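You operate a simulated robot arm through the tools that you are given. There is no shell and no other tool.

The job below is to be done with a simulated robot arm. You get a single attempt, and the scene is never put back.

Task
Give the purple-collar vial 3 doses of dye and one of water.
Fine: load it in the blue cup of the turntable and step it under the drip tube; BLUE key, WATER key. Set down upright: what you pick out.

The check looks at the end state, three seconds after you hand in, the way a careful person would. Anything else that was tipped, shoved, dropped, spilled or broken makes it a failure.

Robot
A 6-joint arm with a two-finger parallel gripper on a trunk, on a base that drives. Base frame: it is fixed to the floor where the robot stands at the start and does not move with it; the origin is under the middle of the robot, x ahead of it, y to its left, z up. Units: cm, rad, N and s.
With the tool pointing down near the work surface it reaches from about 30 to 80 cm from the robot's upright axis, wherever it stands. Its first joint turns from -2.897 to 2.897 rad. Places, roughly: blue cup of the turntable [60, -10, 90]; dose knob [60, 20, 90]; dye drip key [50, 10, 90]; step key [50, 10, 90]; water drip key [50, 20, 90]. Payload 3.43 kg.
The TCP is the grasp point between the finger pads, 3.4 cm short of the fingertips. In the tool frame z runs along the fingers and y along their closing line. Largest opening 12.8 cm; finger width 2.4, thickness 1.2; the body of the gripper, 4.8 by 13 cm, starts 9.6 cm behind the TCP.
Orientation is told as [roll, pitch, yaw] about the base's x, y, z axes, in that order, counted from this pose: with the fingers straight down and closing along the base's y, the tool's x points along the base's -x, its y along +y and its z along -z.

Tools
- The arm moves only by the tool jog_arm. Its argument "increments" is a list that holds one entry, the list of rows, each a list of 6 numbers: the shift along the base's x, y, z in cm, then the turn, a rotation vector about the base's x, y, z in rad. In form: [[[tx, ty, tz, rx, ry, rz], ...]]. A call has 1 to 20 rows; each row shifts and turns the commanded pose from where the row before left it. "grip" is the finger opening in cm, from 0 to 12.8, set as the call begins (left out, the last holds). A row lasts 0.2 s, in which the tool goes at most 5 cm and 0.15 rad; a call with a longer step from one row to the next is refused whole, and so is a gripper value outside its range. A pose out of reach is approached as far as the arm can. The call stops where the force on the tool passes 40 N (or 10 N more than at its start, if that is more) or the arm is blocked; 0.2 s more then pass. Each finger travels about 4.5 cm/s and halts on what it meets, pressing with about 41 N; the grip force reading is that of the motor and also rises with nothing between the fingers. The clock runs only during rows and for 0.2 s after the last one: add rows that do not move to give the fingers time. It gives the time, the measured TCP pose, the force on the tool (base axes), the opening and the grip force at its end, in the units of the frame above (readings bear some noise), with the torque about the TCP (base axes, N m) and any sound that the robot's microphone picked up.
- Cameras (640 x 400 px; columns grow to the right, rows downward): "scene" is now at [1.83, 14.29, 150.79]; the picture's right is [-0.21, -0.98, 0.00], its down [-0.68, 0.15, -0.72] and it looks along [0.70, -0.15, -0.70] (base axes); focal length 276 px, centre (320, 200). "wrist" rides on the gripper at [7.6, -1.1, -16] in the tool frame; the picture's right is [0.15, 0.99, 0.00], its down [-0.88, 0.13, -0.46] and it looks along [-0.45, 0.07, 0.89] (tool axes); focal length 234 px, centre (320, 200). There is no depth. A picture from a camera that has moved, and an enlarged one, comes with that camera's place and axes in the base frame and with its lens.
- camera(camera): a new picture of that camera. No time passes.
- drive_base(legs): drives the robot by 1 to 6 legs, each [ahead, turn to the left] in cm and rad, along the robot's own axes; the way and the turn of a leg run together, so that a leg with both is an arc; at most 150 cm and 3.142 rad a leg. The arm and the cameras ride along, it lands a little off, and it stops where it bumps. It gives what a move gives.
- turn_head(pan, tilt): turns the head with the scene camera to pan (to the left, within 2.705 rad either way) and tilt (down, from -0.506 to 1.204), counted from straight ahead of the robot. It gives what a move gives.
- close_up(camera, box): a new picture of the part [left, top, right, bottom] of that camera's present view, enlarged. No time passes.
- hand_in(): hands the job in; it is judged then, once.

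Nothing tells you exact positions but the pictures and the camera data. Unless the task says otherwise, let go and move clear before handing in.

The tools are called after "Request:" by a JSON object that holds its "fn" and its "kwargs". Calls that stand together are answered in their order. jog_arm: Moves the arm, as the interface text tells. Its arguments: {"type":"object","properties":{"increments":{"type":"array","items":{"type":"array","items":{"type":"array","items":{"type":"number"}}}},"grip":{"type":"number"}},"required":["increments"]} The other tools are called the same way: drive_base (legs) drives the base; turn_head (pan, tilt) turns the head that bears the scene camera; camera (camera) takes a picture; close_up (camera, box) takes an enlarged picture of a part of a camera's view; hand_in () hands the job in.

At the start:

```text
time: 0.0
eef_pos: [34.8, 15.27, 121.89]
tool_rot: [0.0, 0.0, 0.003]
force: [0.5, 0.4, 0.6]
wrist_torque: [0.02, 0.01, 0.0]
finger_gap: 12.83
grip_force: 0.1
robot x, y, heading: [-0.08, 0.18, -0.002]
head pan, tilt: [-0.215, 0.771]
```

scene: 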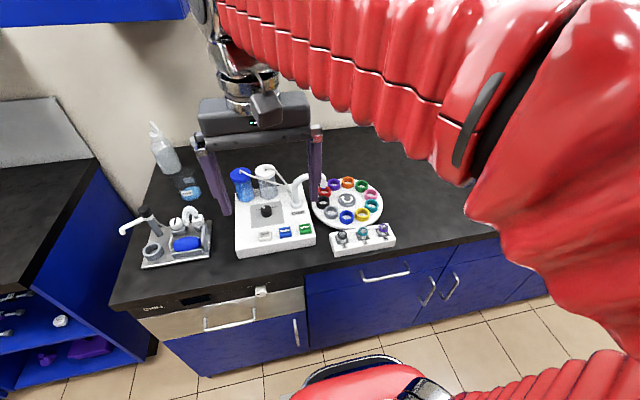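
wrist: 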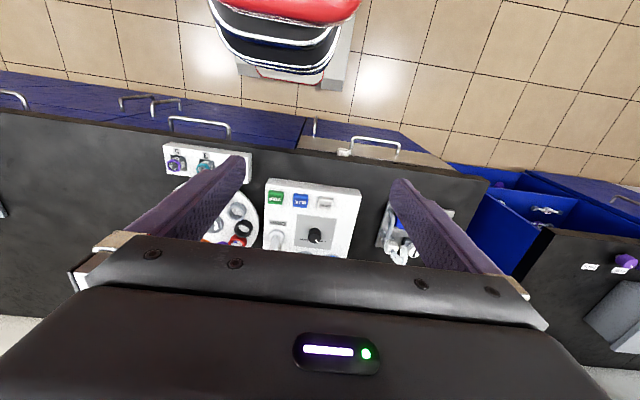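

I see a counter with a dosing machine (blue and clear reservoirs, a knob and keys), a turntable with coloured cups and a rack with three vials. I'll take enlarged views before moving anything.

Request:
{"fn": "close_up", "kwargs": {"camera": "scene", "box": [220, 150, 400, 262]}}

Request:
{"fn": "close_up", "kwargs": {"camera": "scene", "box": [300, 165, 400, 260]}}

Request:
{"fn": "close_up", "kwargs": {"camera": "wrist", "box": [150, 130, 470, 270]}}

```text
3.56 times, centred on (310, 206) of scene
camera zoom: at [1.83, 14.29, 150.79], right [-0.21, -0.98, 0.0], down [-0.68, 0.15, -0.72], along [0.7, -0.15, -0.7], focal length 981 px, centre (356, 179)
```

zoom: 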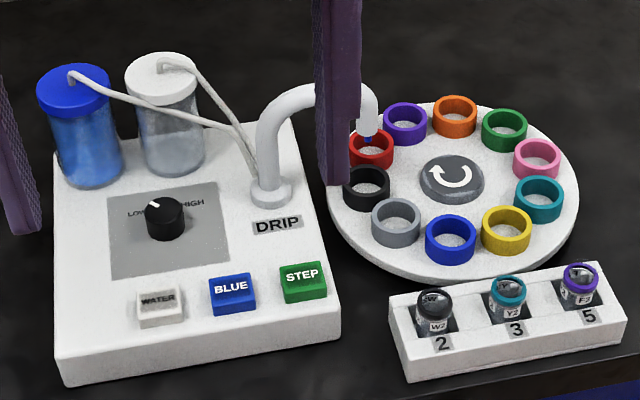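

```text
4.21 times, centred on (350, 212) of scene
camera zoom: at [1.83, 14.29, 150.79], right [-0.21, -0.98, 0.0], down [-0.68, 0.15, -0.72], along [0.7, -0.15, -0.7], focal length 1162 px, centre (194, 147)
```

zoom: 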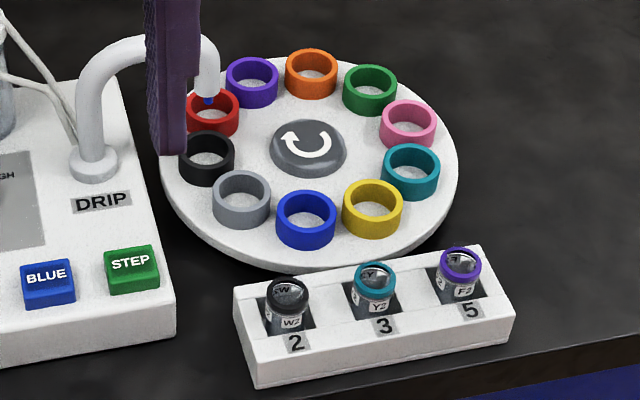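

```text
2.00 times, centred on (310, 200) of wrist
camera zoom: at [27.49, 14.03, 137.73], right [-0.15, 0.99, 0.0], down [0.88, 0.13, 0.46], along [0.45, 0.07, -0.89], focal length 468 px, centre (340, 200)
```

zoom: 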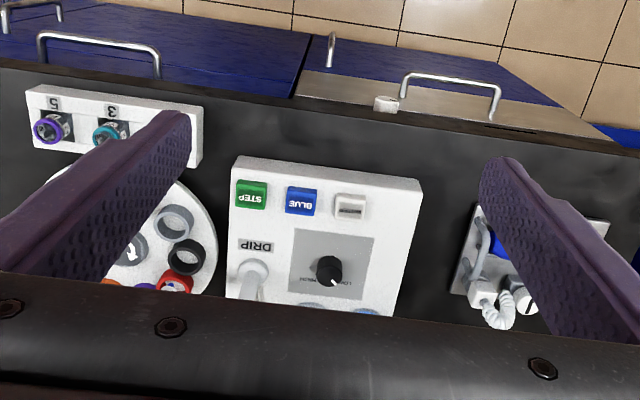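

The purple-collar vial appears to be in rack slot 5, and the red cup is under the drip tube. Next I'll look closer at the knob, the vials and the shelf to the left.

Request:
{"fn": "close_up", "kwargs": {"camera": "scene", "box": [325, 220, 405, 260]}}

Request:
{"fn": "close_up", "kwargs": {"camera": "scene", "box": [235, 190, 315, 240]}}

Request:
{"fn": "close_up", "kwargs": {"camera": "scene", "box": [110, 110, 240, 280]}}

Request:
{"fn": "close_up", "kwargs": {"camera": "scene", "box": [0, 280, 160, 380]}}

Request:
{"fn": "close_up", "kwargs": {"camera": "wrist", "box": [265, 180, 365, 260]}}

Request:
{"fn": "close_up", "kwargs": {"camera": "wrist", "box": [150, 130, 250, 200]}}

```text
8.00 times, centred on (365, 240) of scene
camera zoom: at [1.83, 14.29, 150.79], right [-0.21, -0.98, 0.0], down [-0.68, 0.15, -0.72], along [0.7, -0.15, -0.7], focal length 2208 px, centre (-40, -120)
```

zoom: 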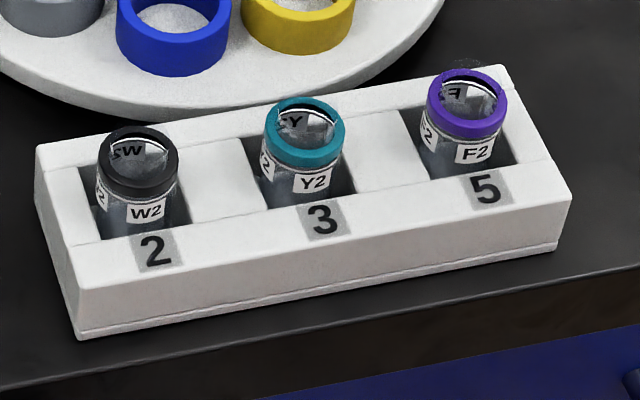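

```text
8.00 times, centred on (275, 215) of scene
camera zoom: at [1.83, 14.29, 150.79], right [-0.21, -0.98, 0.0], down [-0.68, 0.15, -0.72], along [0.7, -0.15, -0.7], focal length 2208 px, centre (680, 80)
```

zoom: 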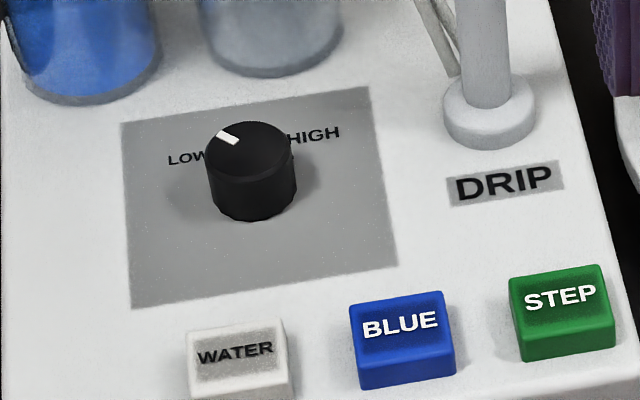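

```text
2.35 times, centred on (175, 195) of scene
camera zoom: at [1.83, 14.29, 150.79], right [-0.21, -0.98, 0.0], down [-0.68, 0.15, -0.72], along [0.7, -0.15, -0.7], focal length 649 px, centre (661, 212)
```

zoom: 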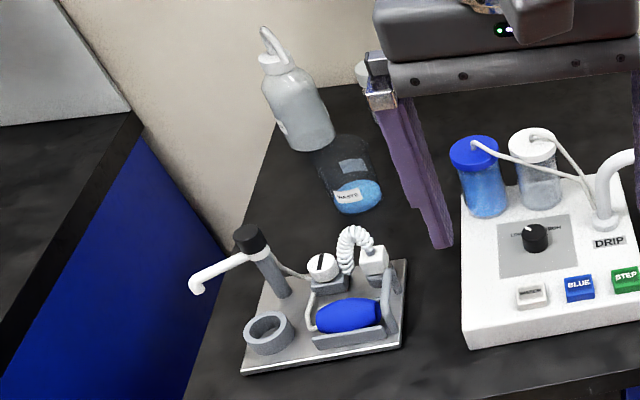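

```text
4.00 times, centred on (80, 330) of scene
camera zoom: at [1.83, 14.29, 150.79], right [-0.21, -0.98, 0.0], down [-0.68, 0.15, -0.72], along [0.7, -0.15, -0.7], focal length 1104 px, centre (1280, -320)
```

zoom: 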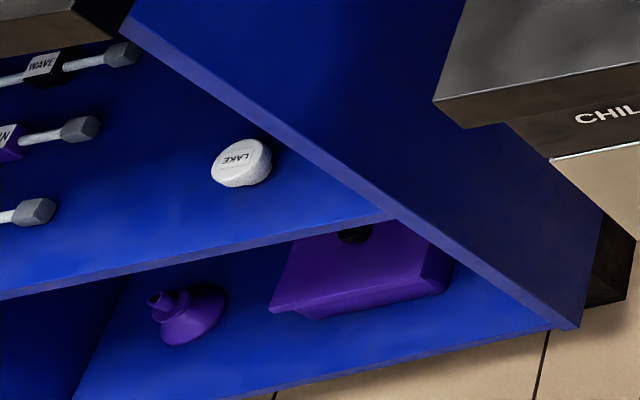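

```text
5.00 times, centred on (315, 220) of wrist
camera zoom: at [27.49, 14.03, 137.73], right [-0.15, 0.99, 0.0], down [0.88, 0.13, 0.46], along [0.45, 0.07, -0.89], focal length 1171 px, centre (345, 100)
```

zoom: 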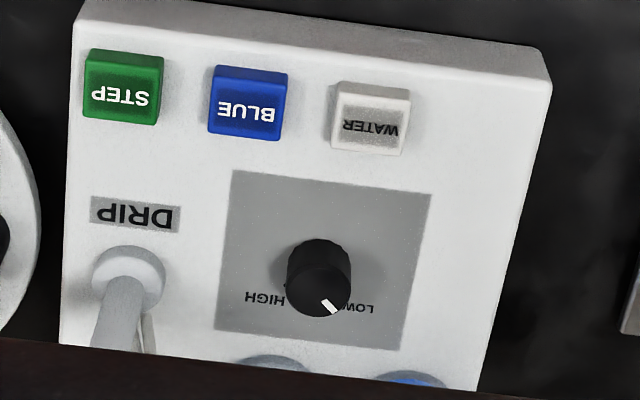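

```text
5.71 times, centred on (200, 165) of wrist
camera zoom: at [27.49, 14.03, 137.73], right [-0.15, 0.99, 0.0], down [0.88, 0.13, 0.46], along [0.45, 0.07, -0.89], focal length 1338 px, centre (1006, 400)
```

zoom: 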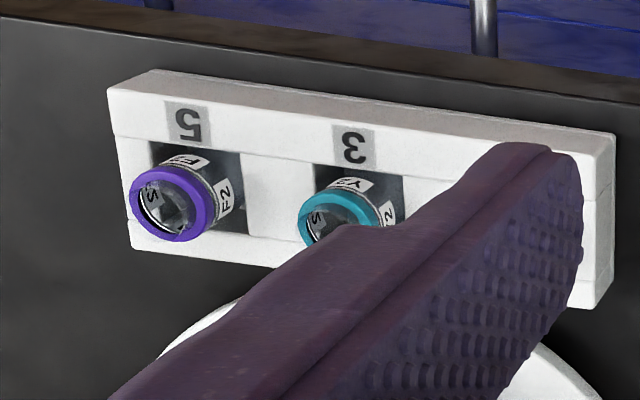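

The vials are open and empty, and slot 5 holds the purple-collar one at roughly (49, -15, 88.8). I'll move the gripper towards it at a safe height for better pictures.

Request:
{"fn": "jog_arm", "kwargs": {"increments": [[[0.6, -3.78, -1.0, 0, 0, 0], [0.6, -3.78, -1.0, 0, 0, 0], [0.6, -3.78, -1.0, 0, 0, 0], [0.6, -3.78, -1.0, 0, 0, 0], [0.6, -3.78, -1.0, 0, 0, 0], [0.6, -3.78, -1.0, 0, 0, 0], [0.6, -3.78, -1.0, 0, 0, 0], [0.6, -3.78, -1.0, 0, 0, 0], [0, 0, 0, 0, 0, 0]]]}}

Request:
{"fn": "camera", "kwargs": {"camera": "wrist"}}

Request:
{"fn": "camera", "kwargs": {"camera": "scene"}}

```text
time: 2.0
eef_pos: [39.59, -15.09, 113.95]
tool_rot: [-0.002, 0.0, 0.004]
force: [-0.3, -0.3, 0.6]
wrist_torque: [-0.01, -0.05, 0.01]
finger_gap: 12.8
grip_force: 0.1
robot x, y, heading: [0.04, 0.33, 0.001]
head pan, tilt: [-0.215, 0.771]
```

```text
taken
camera wrist: at [32.22, -16.3, 129.76], right [-0.15, 0.99, 0.0], down [0.88, 0.13, 0.46], along [0.45, 0.07, -0.89], focal length 234 px, centre (320, 200)
```

wrist: 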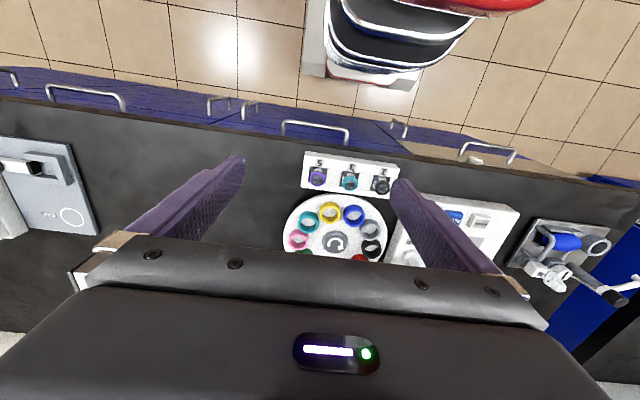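

```text
taken
camera scene: at [1.83, 14.29, 150.79], right [-0.21, -0.98, 0.0], down [-0.68, 0.15, -0.72], along [0.7, -0.15, -0.7], focal length 276 px, centre (320, 200)
```

scene: 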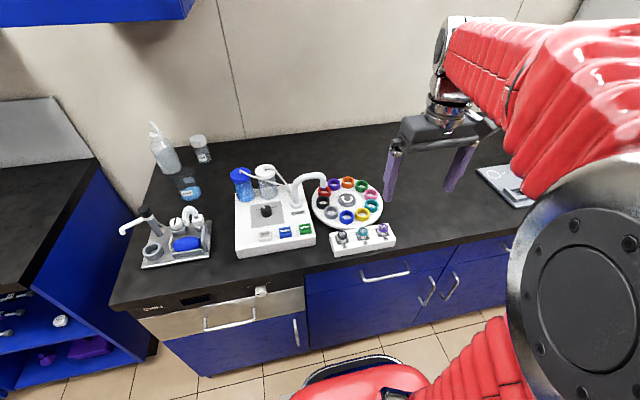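

The view is now clear of the arm. I'll enlarge the rack, turntable and machine from both cameras to triangulate them.

Request:
{"fn": "close_up", "kwargs": {"camera": "wrist", "box": [270, 140, 420, 270]}}

Request:
{"fn": "close_up", "kwargs": {"camera": "wrist", "box": [295, 150, 405, 200]}}

Request:
{"fn": "close_up", "kwargs": {"camera": "scene", "box": [225, 155, 335, 265]}}

Request:
{"fn": "close_up", "kwargs": {"camera": "scene", "box": [300, 165, 400, 265]}}

```text
3.08 times, centred on (345, 205) of wrist
camera zoom: at [32.22, -16.3, 129.76], right [-0.15, 0.99, 0.0], down [0.88, 0.13, 0.46], along [0.45, 0.07, -0.89], focal length 720 px, centre (243, 185)
```

zoom: 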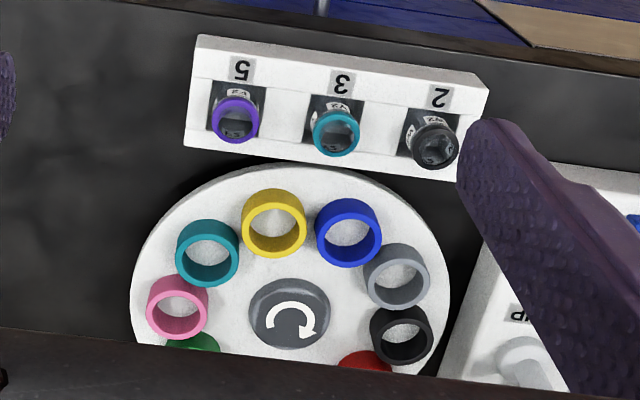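

```text
5.82 times, centred on (350, 175) of wrist
camera zoom: at [32.22, -16.3, 129.76], right [-0.15, 0.99, 0.0], down [0.88, 0.13, 0.46], along [0.45, 0.07, -0.89], focal length 1362 px, centre (146, 346)
```

zoom: 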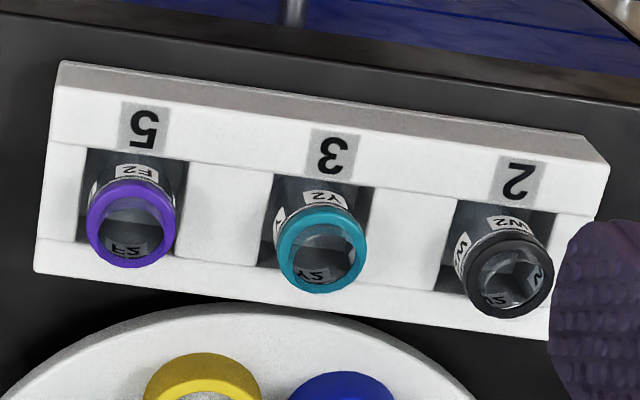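

```text
3.64 times, centred on (280, 210) of scene
camera zoom: at [1.83, 14.29, 150.79], right [-0.21, -0.98, 0.0], down [-0.68, 0.15, -0.72], along [0.7, -0.15, -0.7], focal length 1004 px, centre (466, 164)
```

zoom: 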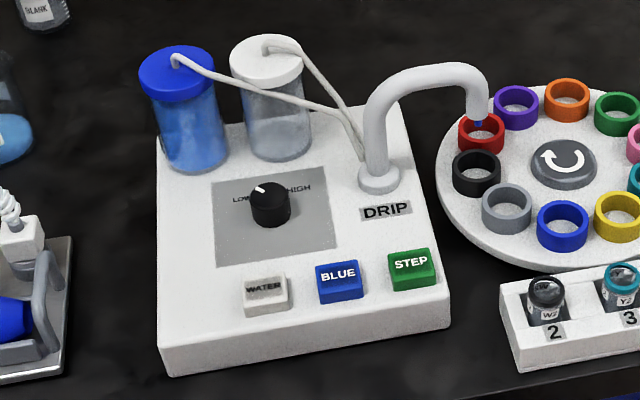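

```text
4.00 times, centred on (350, 215) of scene
camera zoom: at [1.83, 14.29, 150.79], right [-0.21, -0.98, 0.0], down [-0.68, 0.15, -0.72], along [0.7, -0.15, -0.7], focal length 1104 px, centre (200, 140)
```

zoom: 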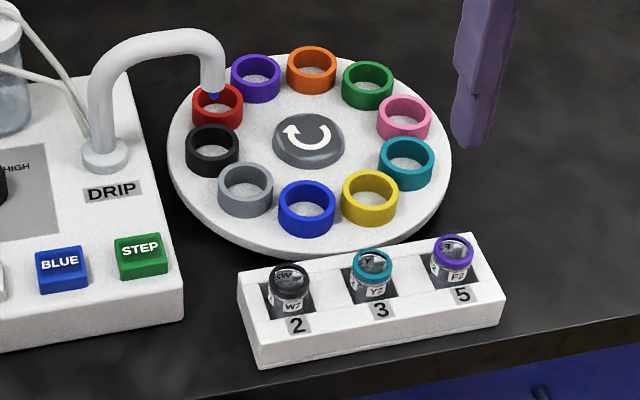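

The rack lies along y, with the purple vial near (48.5, -14.5) and its collar top near z 89.5. The blue cup is near (55.5, -6). I'll go over the vial at z≈101 and check heights and alignment.

Request:
{"fn": "jog_arm", "kwargs": {"increments": [[[1.76, 0.1, -2.56, 0, 0, 0], [1.76, 0.1, -2.56, 0, 0, 0], [1.76, 0.1, -2.56, 0, 0, 0], [1.76, 0.1, -2.56, 0, 0, 0], [1.76, 0.1, -2.56, 0, 0, 0], [0, 0, 0, 0, 0, 0]]]}}

Request:
{"fn": "camera", "kwargs": {"camera": "wrist"}}

Request:
{"fn": "camera", "kwargs": {"camera": "scene"}}

```text
time: 3.4
eef_pos: [48.35, -14.56, 101.17]
tool_rot: [0.0, 0.0, 0.003]
force: [0.5, -1.0, -0.1]
wrist_torque: [-0.02, -0.03, 0.01]
finger_gap: 12.8
grip_force: 0.1
robot x, y, heading: [0.09, 0.14, 0.001]
head pan, tilt: [-0.215, 0.771]
```

```text
taken
camera wrist: at [41.07, -15.7, 116.96], right [-0.15, 0.99, 0.0], down [0.88, 0.13, 0.46], along [0.45, 0.07, -0.89], focal length 234 px, centre (320, 200)
```

wrist: 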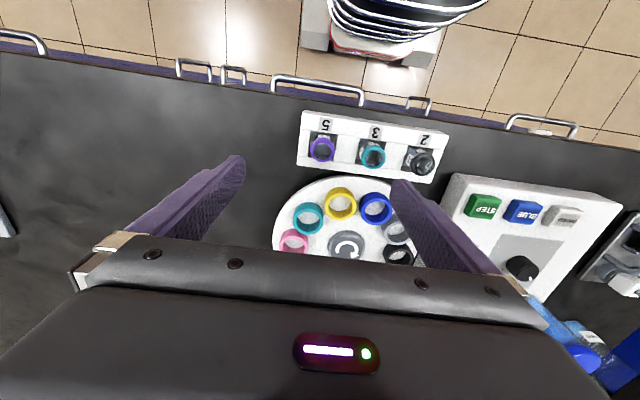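

```text
taken
camera scene: at [1.85, 14.28, 150.79], right [-0.21, -0.98, 0.0], down [-0.68, 0.15, -0.72], along [0.7, -0.15, -0.7], focal length 276 px, centre (320, 200)
```

scene: 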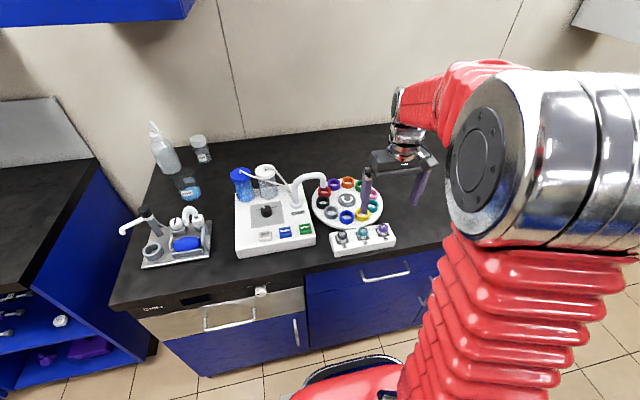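

The gripper is above the rack with the vial between the fingers. I'll enlarge both views to fix positions more closely.

Request:
{"fn": "close_up", "kwargs": {"camera": "wrist", "box": [290, 100, 450, 200]}}

Request:
{"fn": "close_up", "kwargs": {"camera": "wrist", "box": [265, 170, 425, 265]}}

Request:
{"fn": "close_up", "kwargs": {"camera": "wrist", "box": [430, 150, 640, 280]}}

Request:
{"fn": "close_up", "kwargs": {"camera": "scene", "box": [300, 160, 440, 260]}}

```text
4.00 times, centred on (370, 150) of wrist
camera zoom: at [41.07, -15.7, 116.96], right [-0.15, 0.99, 0.0], down [0.88, 0.13, 0.46], along [0.45, 0.07, -0.89], focal length 937 px, centre (120, 400)
```

zoom: 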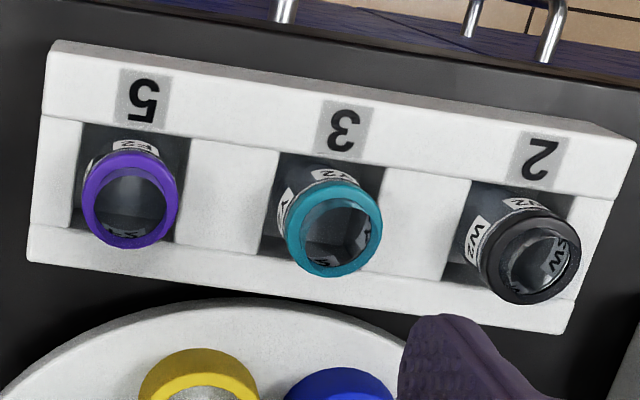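

```text
4.00 times, centred on (345, 218) of wrist
camera zoom: at [41.07, -15.7, 116.96], right [-0.15, 0.99, 0.0], down [0.88, 0.13, 0.46], along [0.45, 0.07, -0.89], focal length 937 px, centre (220, 130)
```

zoom: 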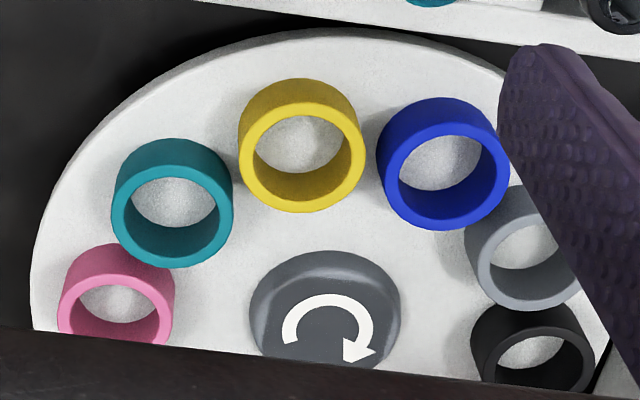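

```text
3.05 times, centred on (535, 215) of wrist
camera zoom: at [41.07, -15.7, 116.96], right [-0.15, 0.99, 0.0], down [0.88, 0.13, 0.46], along [0.45, 0.07, -0.89], focal length 714 px, centre (-335, 154)
```

zoom: 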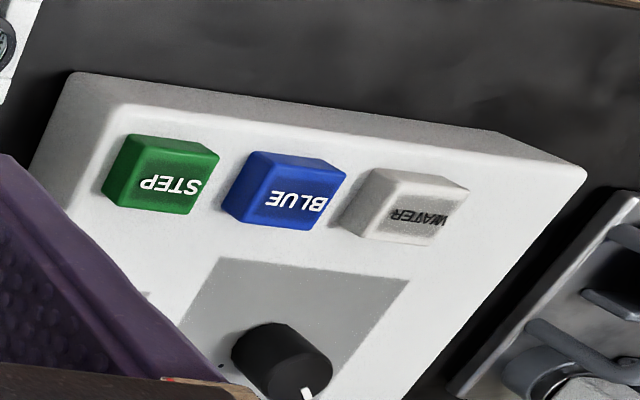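

```text
4.00 times, centred on (370, 210) of scene
camera zoom: at [1.85, 14.28, 150.79], right [-0.21, -0.98, 0.0], down [-0.68, 0.15, -0.72], along [0.7, -0.15, -0.7], focal length 1104 px, centre (120, 160)
```

zoom: 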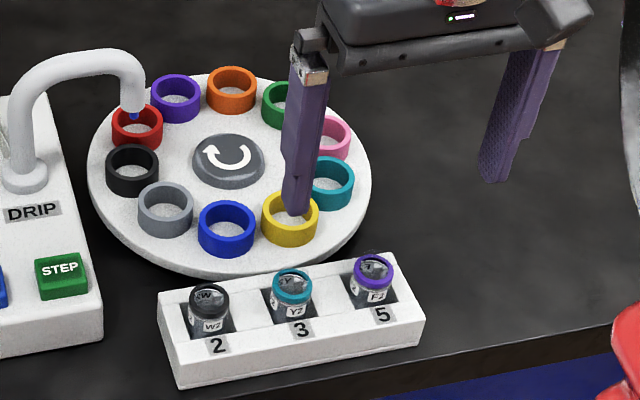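

The purple vial's collar top is near (48.35, -14.35, 89.6), about 1.3 cm above the rack top. I'll narrow the fingers to 5.2 cm, come down to just above the collar and check again.

Request:
{"fn": "jog_arm", "kwargs": {"increments": [[[0, 0.05, 0, 0, 0, 0], [0, 0.05, 0, 0, 0, 0], [0, 0, 0, 0, 0, 0], [0, 0, 0, 0, 0, 0], [0, 0, -2, 0, 0, 0], [0, 0, -2, 0, 0, 0], [0, 0, -2, 0, 0, 0], [0, 0, 0, 0, 0, 0]]], "grip": 5.2}}

Request:
{"fn": "camera", "kwargs": {"camera": "wrist"}}

Request:
{"fn": "close_up", "kwargs": {"camera": "wrist", "box": [240, 120, 420, 230]}}

Request:
{"fn": "close_up", "kwargs": {"camera": "scene", "box": [310, 180, 430, 260]}}

```text
time: 5.2
eef_pos: [48.38, -14.39, 95.19]
tool_rot: [0.0, 0.0, 0.005]
force: [-1.0, -1.1, 0.0]
wrist_torque: [0.01, 0.01, -0.04]
finger_gap: 5.2
grip_force: 0.1
robot x, y, heading: [-0.16, 0.02, 0.002]
head pan, tilt: [-0.215, 0.771]
```

```text
taken
camera wrist: at [41.12, -15.56, 110.91], right [-0.15, 0.99, 0.0], down [0.88, 0.13, 0.46], along [0.45, 0.07, -0.89], focal length 234 px, centre (320, 200)
```

wrist: 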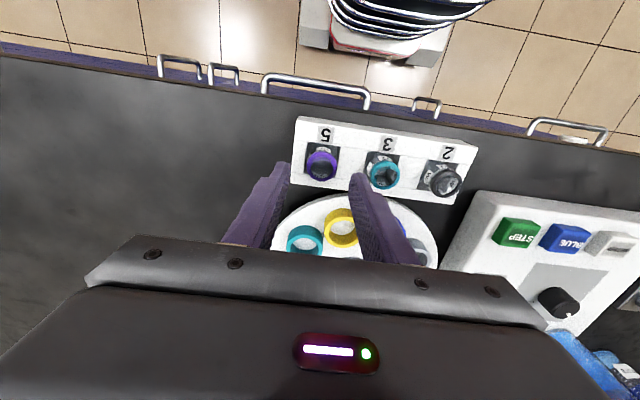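

```text
3.56 times, centred on (330, 175) of wrist
camera zoom: at [41.12, -15.56, 110.91], right [-0.15, 0.99, 0.0], down [0.88, 0.13, 0.46], along [0.45, 0.07, -0.89], focal length 833 px, centre (284, 289)
```

zoom: 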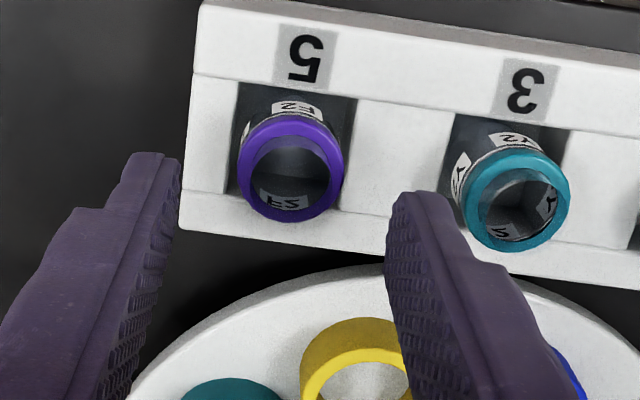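

```text
5.00 times, centred on (370, 220) of scene
camera zoom: at [1.85, 14.28, 150.79], right [-0.21, -0.98, 0.0], down [-0.68, 0.15, -0.72], along [0.7, -0.15, -0.7], focal length 1380 px, centre (70, 100)
```

zoom: 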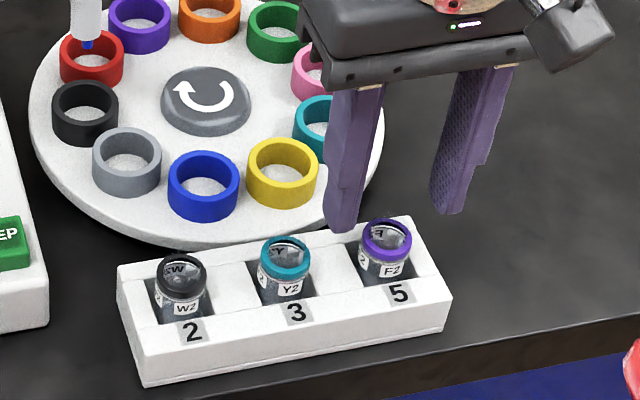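

The vial is centred between the fingers to within a couple of mm. I'll shift slightly and lower so the fingertips sit just above the rack top, watching the force.

Request:
{"fn": "jog_arm", "kwargs": {"increments": [[[-0.1, 0.15, 0, 0, 0, 0], [0, 0, -0.8, 0, 0, 0], [0, 0, -0.8, 0, 0, 0], [0, 0, -0.6, 0, 0, 0], [0, 0, -0.4, 0, 0, 0], [0, 0, 0, 0, 0, 0]]]}}

Request:
{"fn": "close_up", "kwargs": {"camera": "wrist", "box": [240, 120, 420, 230]}}

Request:
{"fn": "close_up", "kwargs": {"camera": "scene", "box": [330, 200, 410, 260]}}

```text
time: 6.6
eef_pos: [48.38, -14.28, 92.58]
tool_rot: [-0.001, 0.0, 0.004]
force: [0.8, 0.0, 1.6]
wrist_torque: [0.01, 0.0, 0.0]
finger_gap: 5.21
grip_force: 0.2
robot x, y, heading: [-0.19, 0.27, 0.003]
head pan, tilt: [-0.215, 0.771]
```

```text
3.56 times, centred on (330, 175) of wrist
camera zoom: at [41.0, -15.44, 108.34], right [-0.15, 0.99, 0.0], down [0.88, 0.13, 0.46], along [0.45, 0.07, -0.89], focal length 833 px, centre (284, 289)
```

zoom: 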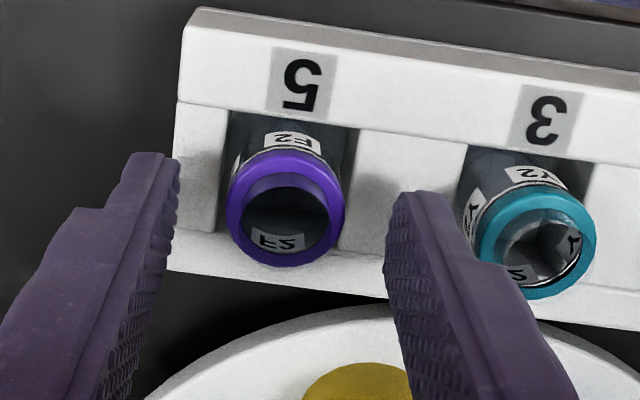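

```text
6.67 times, centred on (370, 230) of scene
camera zoom: at [1.85, 14.28, 150.79], right [-0.21, -0.98, 0.0], down [-0.68, 0.15, -0.72], along [0.7, -0.15, -0.7], focal length 1840 px, centre (-13, 0)
```

zoom: 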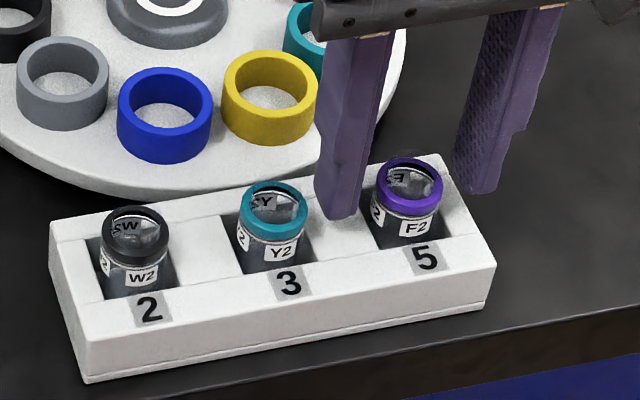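

The fingers bracket the collar evenly and nothing is touching. I'll lower another 0.5 cm in small steps.

Request:
{"fn": "jog_arm", "kwargs": {"increments": [[[0, 0, -0.2, 0, 0, 0], [0, 0, -0.2, 0, 0, 0], [0, 0, -0.1, 0, 0, 0], [0, 0, 0, 0, 0, 0]]]}}

Request:
{"fn": "close_up", "kwargs": {"camera": "wrist", "box": [240, 120, 420, 230]}}

Request:
{"fn": "close_up", "kwargs": {"camera": "scene", "box": [330, 200, 410, 260]}}

```text
time: 7.6
eef_pos: [48.3, -14.26, 91.92]
tool_rot: [0.0, -0.001, 0.004]
force: [0.4, 0.0, -0.9]
wrist_torque: [-0.01, 0.0, -0.01]
finger_gap: 5.21
grip_force: 0.1
robot x, y, heading: [0.19, 0.44, 0.001]
head pan, tilt: [-0.215, 0.771]
```

```text
3.56 times, centred on (330, 175) of wrist
camera zoom: at [41.0, -15.47, 107.86], right [-0.15, 0.99, 0.0], down [0.88, 0.13, 0.46], along [0.45, 0.07, -0.89], focal length 833 px, centre (284, 289)
```

zoom: 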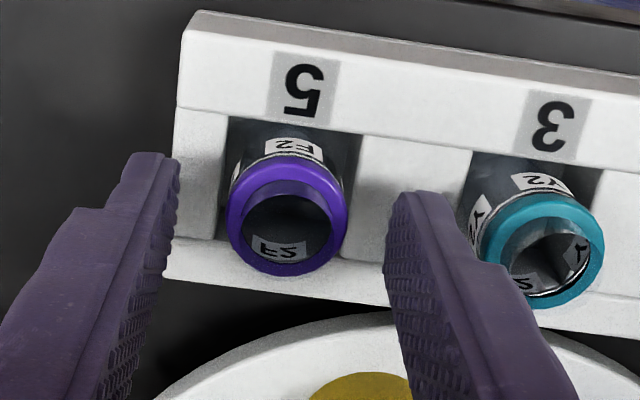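

```text
6.67 times, centred on (370, 230) of scene
camera zoom: at [1.85, 14.28, 150.79], right [-0.21, -0.98, 0.0], down [-0.68, 0.15, -0.72], along [0.7, -0.15, -0.7], focal length 1840 px, centre (-13, 0)
```

zoom: 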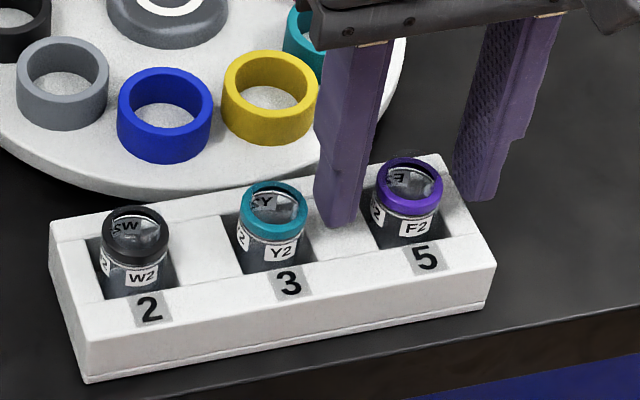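

Still no contact at fingertip z≈88.6. I'll go down another 0.2 cm and then close on the collar.

Request:
{"fn": "jog_arm", "kwargs": {"increments": [[[0, 0, -0.1, 0, 0, 0], [0, 0, -0.1, 0, 0, 0], [0, 0, 0, 0, 0, 0]]]}}

Request:
{"fn": "close_up", "kwargs": {"camera": "scene", "box": [350, 205, 400, 245]}}

```text
time: 8.4
eef_pos: [48.23, -14.3, 91.96]
tool_rot: [0.0, 0.0, 0.003]
force: [-0.9, 0.7, -0.2]
wrist_torque: [-0.02, 0.04, 0.01]
finger_gap: 5.22
grip_force: 0.1
robot x, y, heading: [0.04, 0.57, -0.001]
head pan, tilt: [-0.215, 0.771]
```

```text
10.00 times, centred on (375, 225) of scene
camera zoom: at [1.85, 14.28, 150.79], right [-0.21, -0.98, 0.0], down [-0.68, 0.15, -0.72], along [0.7, -0.15, -0.7], focal length 2760 px, centre (-230, -50)
```

zoom: 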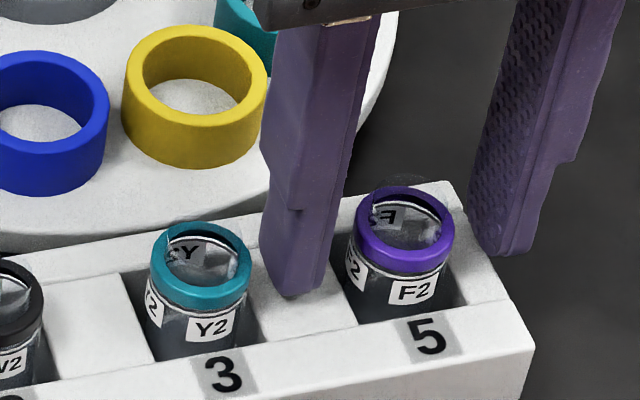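

The fingers are level with the collar on both sides and clear of the rack. Closing now.

Request:
{"fn": "jog_arm", "kwargs": {"increments": [[[0, 0, 0, 0, 0, 0], [0, 0, 0, 0, 0, 0], [0, 0, 0, 0, 0, 0], [0, 0, 0, 0, 0, 0], [0, 0, 0, 0, 0, 0]]], "grip": 2.2}}

Request:
{"fn": "close_up", "kwargs": {"camera": "wrist", "box": [240, 120, 420, 230]}}

Request:
{"fn": "close_up", "kwargs": {"camera": "scene", "box": [350, 205, 400, 245]}}

```text
time: 9.6
eef_pos: [48.27, -14.27, 91.88]
tool_rot: [0.002, 0.0, 0.004]
force: [-0.6, -0.6, -0.2]
wrist_torque: [0.03, -0.02, 0.0]
finger_gap: 2.49
grip_force: 20.9
robot x, y, heading: [-0.22, 0.32, -0.004]
head pan, tilt: [-0.215, 0.771]
```

```text
3.56 times, centred on (330, 175) of wrist
camera zoom: at [41.01, -15.48, 107.68], right [-0.15, 0.99, 0.0], down [0.88, 0.13, 0.46], along [0.45, 0.07, -0.89], focal length 833 px, centre (284, 289)
```

zoom: 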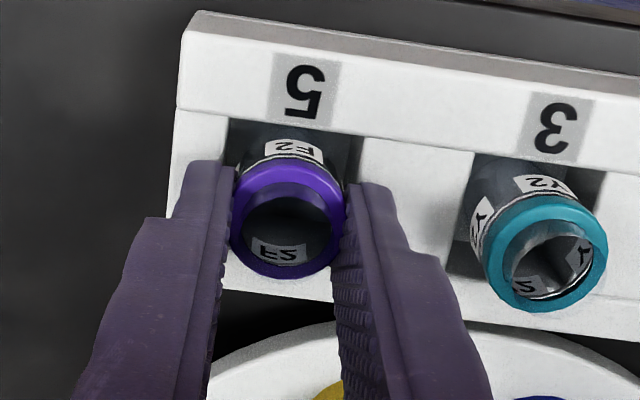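

```text
10.00 times, centred on (375, 225) of scene
camera zoom: at [1.85, 14.28, 150.79], right [-0.21, -0.98, 0.0], down [-0.68, 0.15, -0.72], along [0.7, -0.15, -0.7], focal length 2760 px, centre (-230, -50)
```

zoom: 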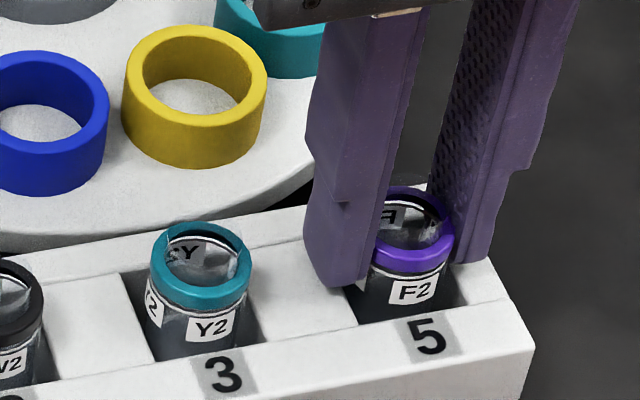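

The fingers have stopped on the vial at a 2.5 cm gap with about 21 N. I'll lift slowly and check that it comes up upright.

Request:
{"fn": "jog_arm", "kwargs": {"increments": [[[0, 0, 0.5, 0, 0, 0], [0, 0, 0.5, 0, 0, 0], [0, 0, 1, 0, 0, 0], [0, 0, 1, 0, 0, 0], [0, 0, 1, 0, 0, 0], [0, 0, 1, 0, 0, 0], [0, 0, 1, 0, 0, 0], [0, 0, 0, 0, 0, 0]]]}}

Request:
{"fn": "close_up", "kwargs": {"camera": "wrist", "box": [240, 120, 420, 230]}}

Request:
{"fn": "close_up", "kwargs": {"camera": "scene", "box": [320, 170, 420, 250]}}

Request:
{"fn": "camera", "kwargs": {"camera": "wrist"}}

```text
time: 11.4
eef_pos: [48.38, -14.33, 97.93]
tool_rot: [-0.001, 0.0, 0.004]
force: [0.2, 0.3, -0.1]
wrist_torque: [0.04, 0.04, 0.01]
finger_gap: 2.5
grip_force: 9.6
robot x, y, heading: [-0.2, 0.34, 0.004]
head pan, tilt: [-0.215, 0.771]
```

```text
3.56 times, centred on (330, 175) of wrist
camera zoom: at [41.04, -15.45, 113.7], right [-0.15, 0.99, 0.0], down [0.88, 0.13, 0.46], along [0.45, 0.07, -0.89], focal length 833 px, centre (284, 289)
```

zoom: 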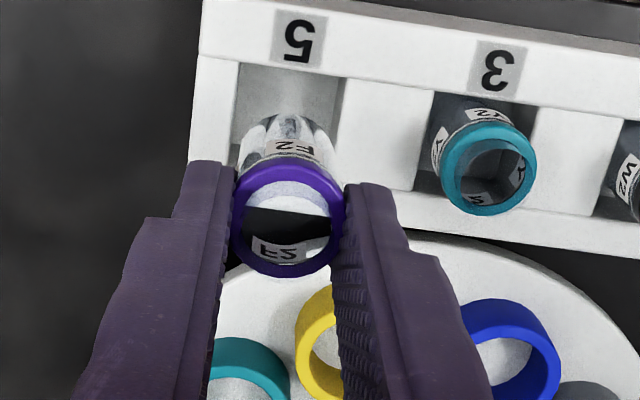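

```text
5.00 times, centred on (370, 210) of scene
camera zoom: at [1.85, 14.28, 150.79], right [-0.21, -0.98, 0.0], down [-0.68, 0.15, -0.72], along [0.7, -0.15, -0.7], focal length 1380 px, centre (70, 150)
```

zoom: 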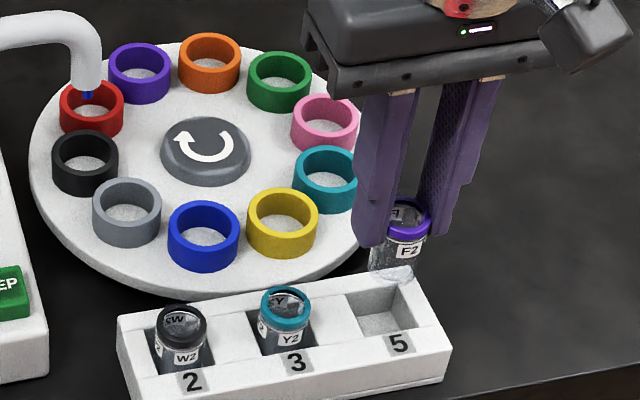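

```text
taken
camera wrist: at [41.04, -15.45, 113.7], right [-0.15, 0.99, 0.0], down [0.88, 0.13, 0.46], along [0.45, 0.07, -0.89], focal length 234 px, centre (320, 200)
```

wrist: 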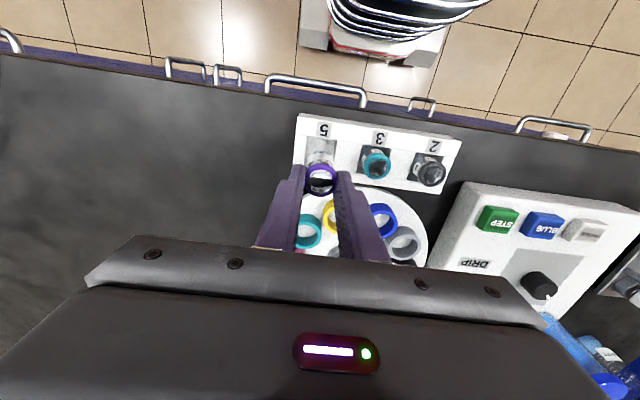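

The vial is up, upright and centred on the TCP, with the slot empty beneath it. I'll tighten slightly, raise to clear the cups and move above the blue cup.

Request:
{"fn": "jog_arm", "kwargs": {"increments": [[[0, 0, 1.1, 0, 0, 0], [0, 0, 1.1, 0, 0, 0], [1.25, 1.42, 0, 0, 0, 0], [1.25, 1.42, 0, 0, 0, 0], [1.25, 1.42, 0, 0, 0, 0], [1.25, 1.42, 0, 0, 0, 0], [1.25, 1.42, 0, 0, 0, 0], [1.25, 1.42, 0, 0, 0, 0], [0, 0, 0, 0, 0, 0]]], "grip": 1.8}}

Request:
{"fn": "camera", "kwargs": {"camera": "wrist"}}

Request:
{"fn": "close_up", "kwargs": {"camera": "wrist", "box": [240, 120, 420, 230]}}

Request:
{"fn": "close_up", "kwargs": {"camera": "scene", "box": [300, 160, 400, 240]}}

```text
time: 13.4
eef_pos: [55.89, -5.67, 100.08]
tool_rot: [0.0, 0.002, 0.004]
force: [-0.4, -0.6, -1.0]
wrist_torque: [-0.03, 0.0, 0.05]
finger_gap: 2.23
grip_force: 40.8
robot x, y, heading: [0.15, 0.47, 0.001]
head pan, tilt: [-0.215, 0.771]
```

```text
taken
camera wrist: at [48.58, -6.84, 115.87], right [-0.15, 0.99, 0.0], down [0.88, 0.13, 0.46], along [0.45, 0.07, -0.89], focal length 234 px, centre (320, 200)
```

wrist: 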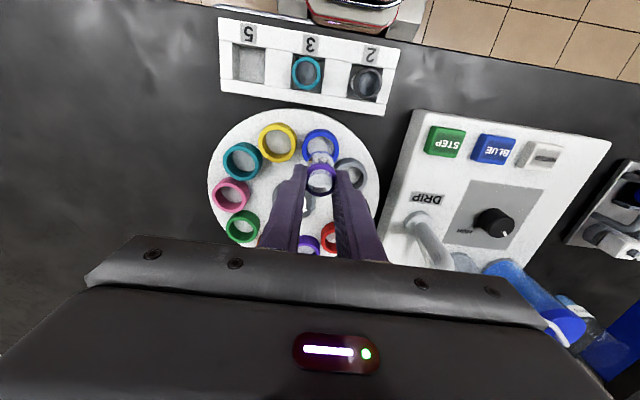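

```text
3.56 times, centred on (330, 175) of wrist
camera zoom: at [48.58, -6.84, 115.87], right [-0.15, 0.99, 0.0], down [0.88, 0.13, 0.46], along [0.45, 0.07, -0.89], focal length 833 px, centre (284, 289)
```

zoom: 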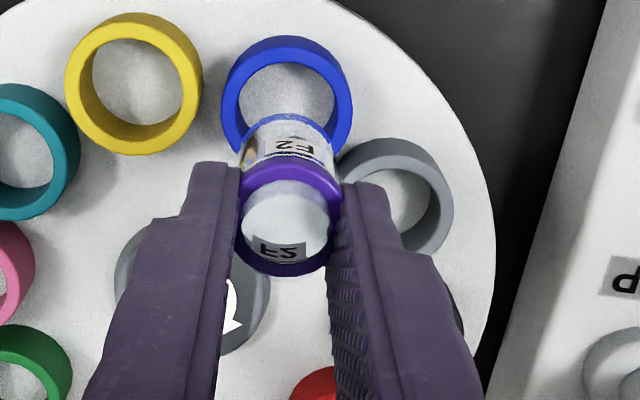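

```text
5.00 times, centred on (350, 200) of scene
camera zoom: at [1.86, 14.28, 150.79], right [-0.21, -0.98, 0.0], down [-0.68, 0.15, -0.72], along [0.7, -0.15, -0.7], focal length 1380 px, centre (170, 200)
```

zoom: 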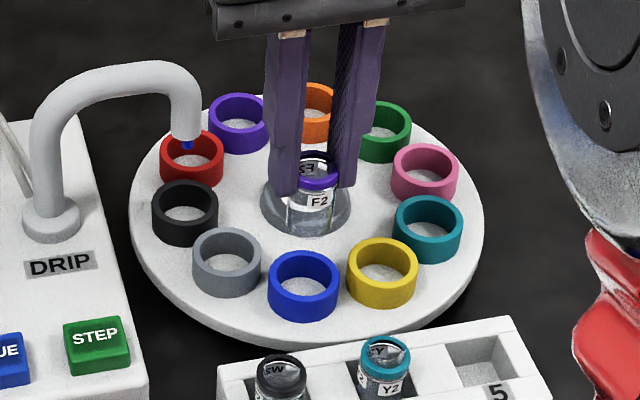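

The vial is directly over the blue cup, aligned to about 1 mm in x and y. I'll lower it to just above the rim and check again.

Request:
{"fn": "jog_arm", "kwargs": {"increments": [[[0, 0.03, -1, 0, 0, 0], [0, 0, -1, 0, 0, 0], [0, 0, -1, 0, 0, 0], [0, 0, -0.4, 0, 0, 0], [0, 0, 0, 0, 0, 0]]]}}

Request:
{"fn": "close_up", "kwargs": {"camera": "wrist", "box": [240, 120, 420, 230]}}

Request:
{"fn": "close_up", "kwargs": {"camera": "scene", "box": [310, 180, 390, 240]}}

```text
time: 14.6
eef_pos: [55.9, -5.73, 96.64]
tool_rot: [0.002, 0.001, 0.003]
force: [-0.9, 1.2, -0.6]
wrist_torque: [-0.01, 0.02, 0.01]
finger_gap: 2.21
grip_force: 41.0
robot x, y, heading: [0.24, 0.32, 0.0]
head pan, tilt: [-0.215, 0.771]
```

```text
3.56 times, centred on (330, 175) of wrist
camera zoom: at [48.54, -6.93, 112.45], right [-0.15, 0.99, 0.0], down [0.88, 0.13, 0.46], along [0.45, 0.07, -0.89], focal length 833 px, centre (284, 289)
```

zoom: 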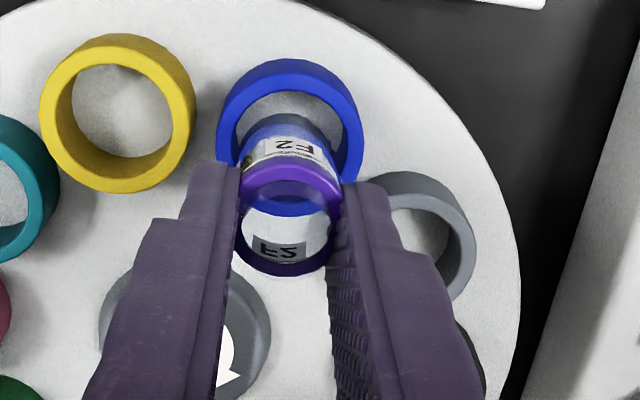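

```text
6.67 times, centred on (350, 210) of scene
camera zoom: at [1.86, 14.29, 150.79], right [-0.21, -0.98, 0.0], down [-0.68, 0.15, -0.72], along [0.7, -0.15, -0.7], focal length 1840 px, centre (120, 133)
```

zoom: 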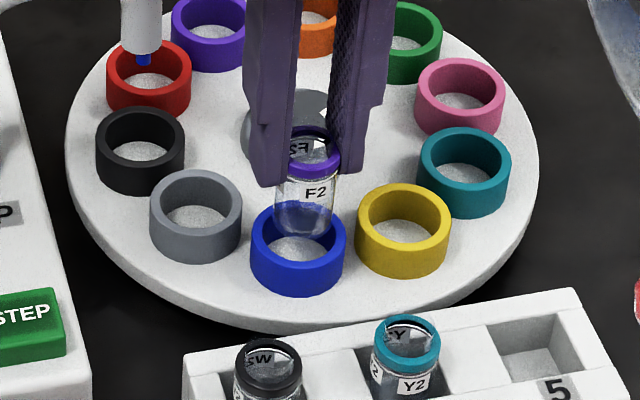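

The vial bottom is just above the rim, and both cameras suggest the cup centre is about 1 mm further in +y. I'll correct that and lower into the cup in small steps.

Request:
{"fn": "jog_arm", "kwargs": {"increments": [[[0, 0.12, 0, 0, 0, 0], [0, 0, -0.4, 0, 0, 0], [0, 0, -0.4, 0, 0, 0], [0, 0, -0.4, 0, 0, 0], [0, 0, -0.4, 0, 0, 0], [0, 0, 0, 0, 0, 0]]]}}

Request:
{"fn": "close_up", "kwargs": {"camera": "wrist", "box": [240, 120, 420, 230]}}

Request:
{"fn": "close_up", "kwargs": {"camera": "scene", "box": [310, 180, 390, 240]}}

```text
time: 16.0
eef_pos: [55.82, -5.65, 94.98]
tool_rot: [0.0, 0.0, 0.003]
force: [0.3, -0.6, -0.6]
wrist_torque: [0.02, -0.01, 0.01]
finger_gap: 2.23
grip_force: 41.3
robot x, y, heading: [0.06, 0.27, 0.001]
head pan, tilt: [-0.215, 0.771]
```

```text
3.56 times, centred on (330, 175) of wrist
camera zoom: at [48.51, -6.79, 110.87], right [-0.15, 0.99, 0.0], down [0.88, 0.13, 0.46], along [0.45, 0.07, -0.89], focal length 833 px, centre (284, 289)
```

zoom: 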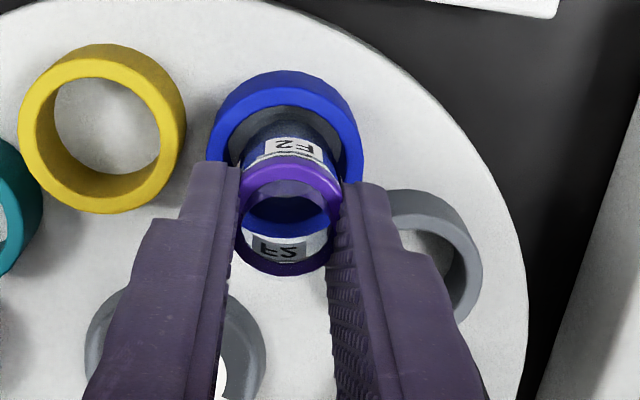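

```text
6.67 times, centred on (350, 210) of scene
camera zoom: at [1.86, 14.29, 150.79], right [-0.21, -0.98, 0.0], down [-0.68, 0.15, -0.72], along [0.7, -0.15, -0.7], focal length 1840 px, centre (120, 133)
```

zoom: 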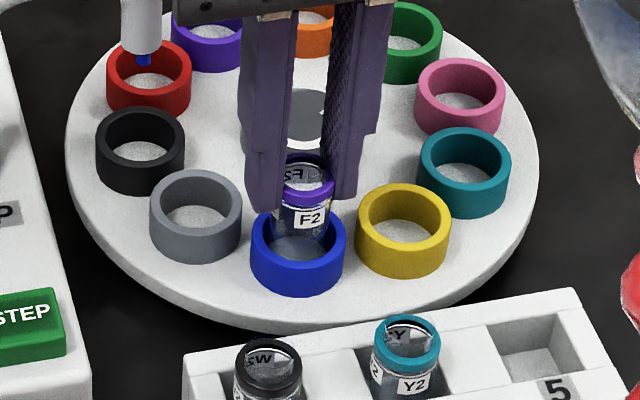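

The vial's lower end is inside the blue cup without contact. I'll continue down gently to the cup floor.

Request:
{"fn": "jog_arm", "kwargs": {"increments": [[[0, 0, -0.25, 0, 0, 0], [0, 0, -0.25, 0, 0, 0], [0, 0, -0.25, 0, 0, 0], [0, 0, 0, 0, 0, 0]]]}}

Request:
{"fn": "close_up", "kwargs": {"camera": "wrist", "box": [240, 120, 420, 230]}}

Request:
{"fn": "close_up", "kwargs": {"camera": "scene", "box": [320, 190, 370, 230]}}

```text
time: 17.0
eef_pos: [55.8, -5.57, 94.29]
tool_rot: [0.001, -0.001, 0.002]
force: [0.9, 0.1, -0.6]
wrist_torque: [-0.01, -0.04, 0.01]
finger_gap: 2.26
grip_force: 41.0
robot x, y, heading: [-0.01, 0.23, 0.001]
head pan, tilt: [-0.215, 0.771]
```

```text
3.56 times, centred on (330, 175) of wrist
camera zoom: at [48.52, -6.77, 110.09], right [-0.15, 0.99, 0.0], down [0.88, 0.13, 0.46], along [0.45, 0.07, -0.89], focal length 833 px, centre (284, 289)
```

zoom: 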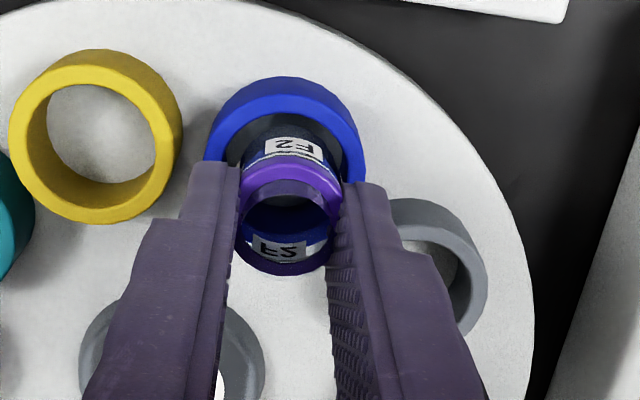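

```text
10.00 times, centred on (345, 210) of scene
camera zoom: at [1.86, 14.29, 150.79], right [-0.21, -0.98, 0.0], down [-0.68, 0.15, -0.72], along [0.7, -0.15, -0.7], focal length 2760 px, centre (70, 100)
```

zoom: 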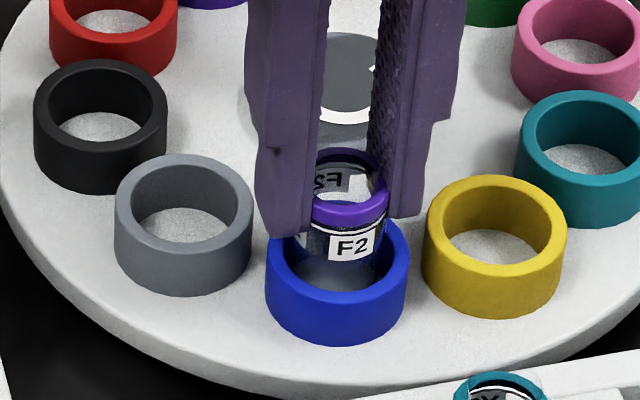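

The vial is centred in the cup. I'll continue down in small steps to find the floor.

Request:
{"fn": "jog_arm", "kwargs": {"increments": [[[0, 0, -0.15, 0, 0, 0], [0, 0, -0.15, 0, 0, 0], [0, 0, 0, 0, 0, 0]]]}}

Request:
{"fn": "jog_arm", "kwargs": {"increments": [[[0, 0, -0.1, 0, 0, 0], [0, 0, -0.1, 0, 0, 0], [0, 0, 0, 0, 0, 0]]]}}

```text
time: 17.8
eef_pos: [55.74, -5.63, 93.94]
tool_rot: [-0.001, -0.001, 0.004]
force: [-0.9, -1.0, -0.4]
wrist_torque: [0.01, 0.0, 0.01]
finger_gap: 2.24
grip_force: 41.1
robot x, y, heading: [0.19, 0.04, -0.001]
head pan, tilt: [-0.215, 0.771]
```

```text
time: 18.6
eef_pos: [55.81, -5.64, 93.8]
tool_rot: [-0.001, 0.0, 0.002]
force: [-0.1, -0.5, 5.7]
wrist_torque: [0.0, 0.05, 0.02]
finger_gap: 2.25
grip_force: 41.0
robot x, y, heading: [0.06, 0.37, -0.004]
head pan, tilt: [-0.215, 0.771]
```

A 5.7 N upward force at the expected height means the vial is on the cup floor. I'll check the view and then release.

Request:
{"fn": "close_up", "kwargs": {"camera": "scene", "box": [320, 190, 370, 230]}}

Request:
{"fn": "close_up", "kwargs": {"camera": "wrist", "box": [270, 130, 390, 205]}}

```text
10.00 times, centred on (345, 210) of scene
camera zoom: at [1.85, 14.29, 150.79], right [-0.21, -0.98, 0.0], down [-0.68, 0.15, -0.72], along [0.7, -0.15, -0.7], focal length 2760 px, centre (70, 100)
```

zoom: 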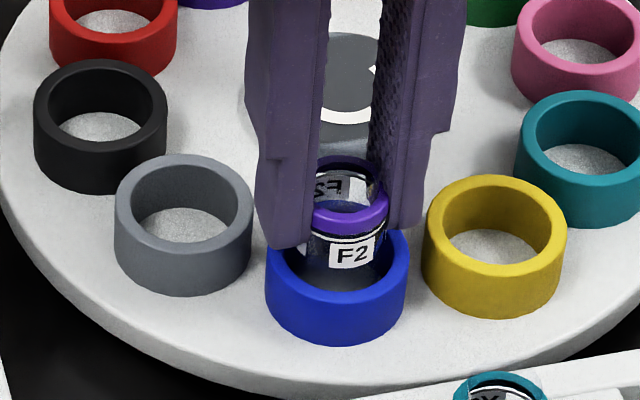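

```text
5.33 times, centred on (330, 168) of wrist
camera zoom: at [48.51, -6.8, 109.61], right [-0.15, 0.99, 0.0], down [0.88, 0.13, 0.46], along [0.45, 0.07, -0.89], focal length 1249 px, centre (267, 373)
```

zoom: 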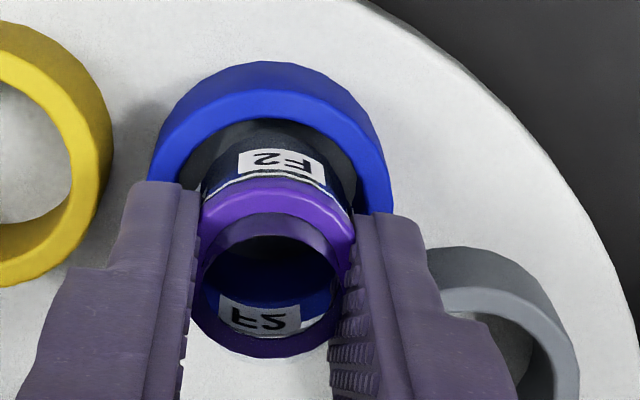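

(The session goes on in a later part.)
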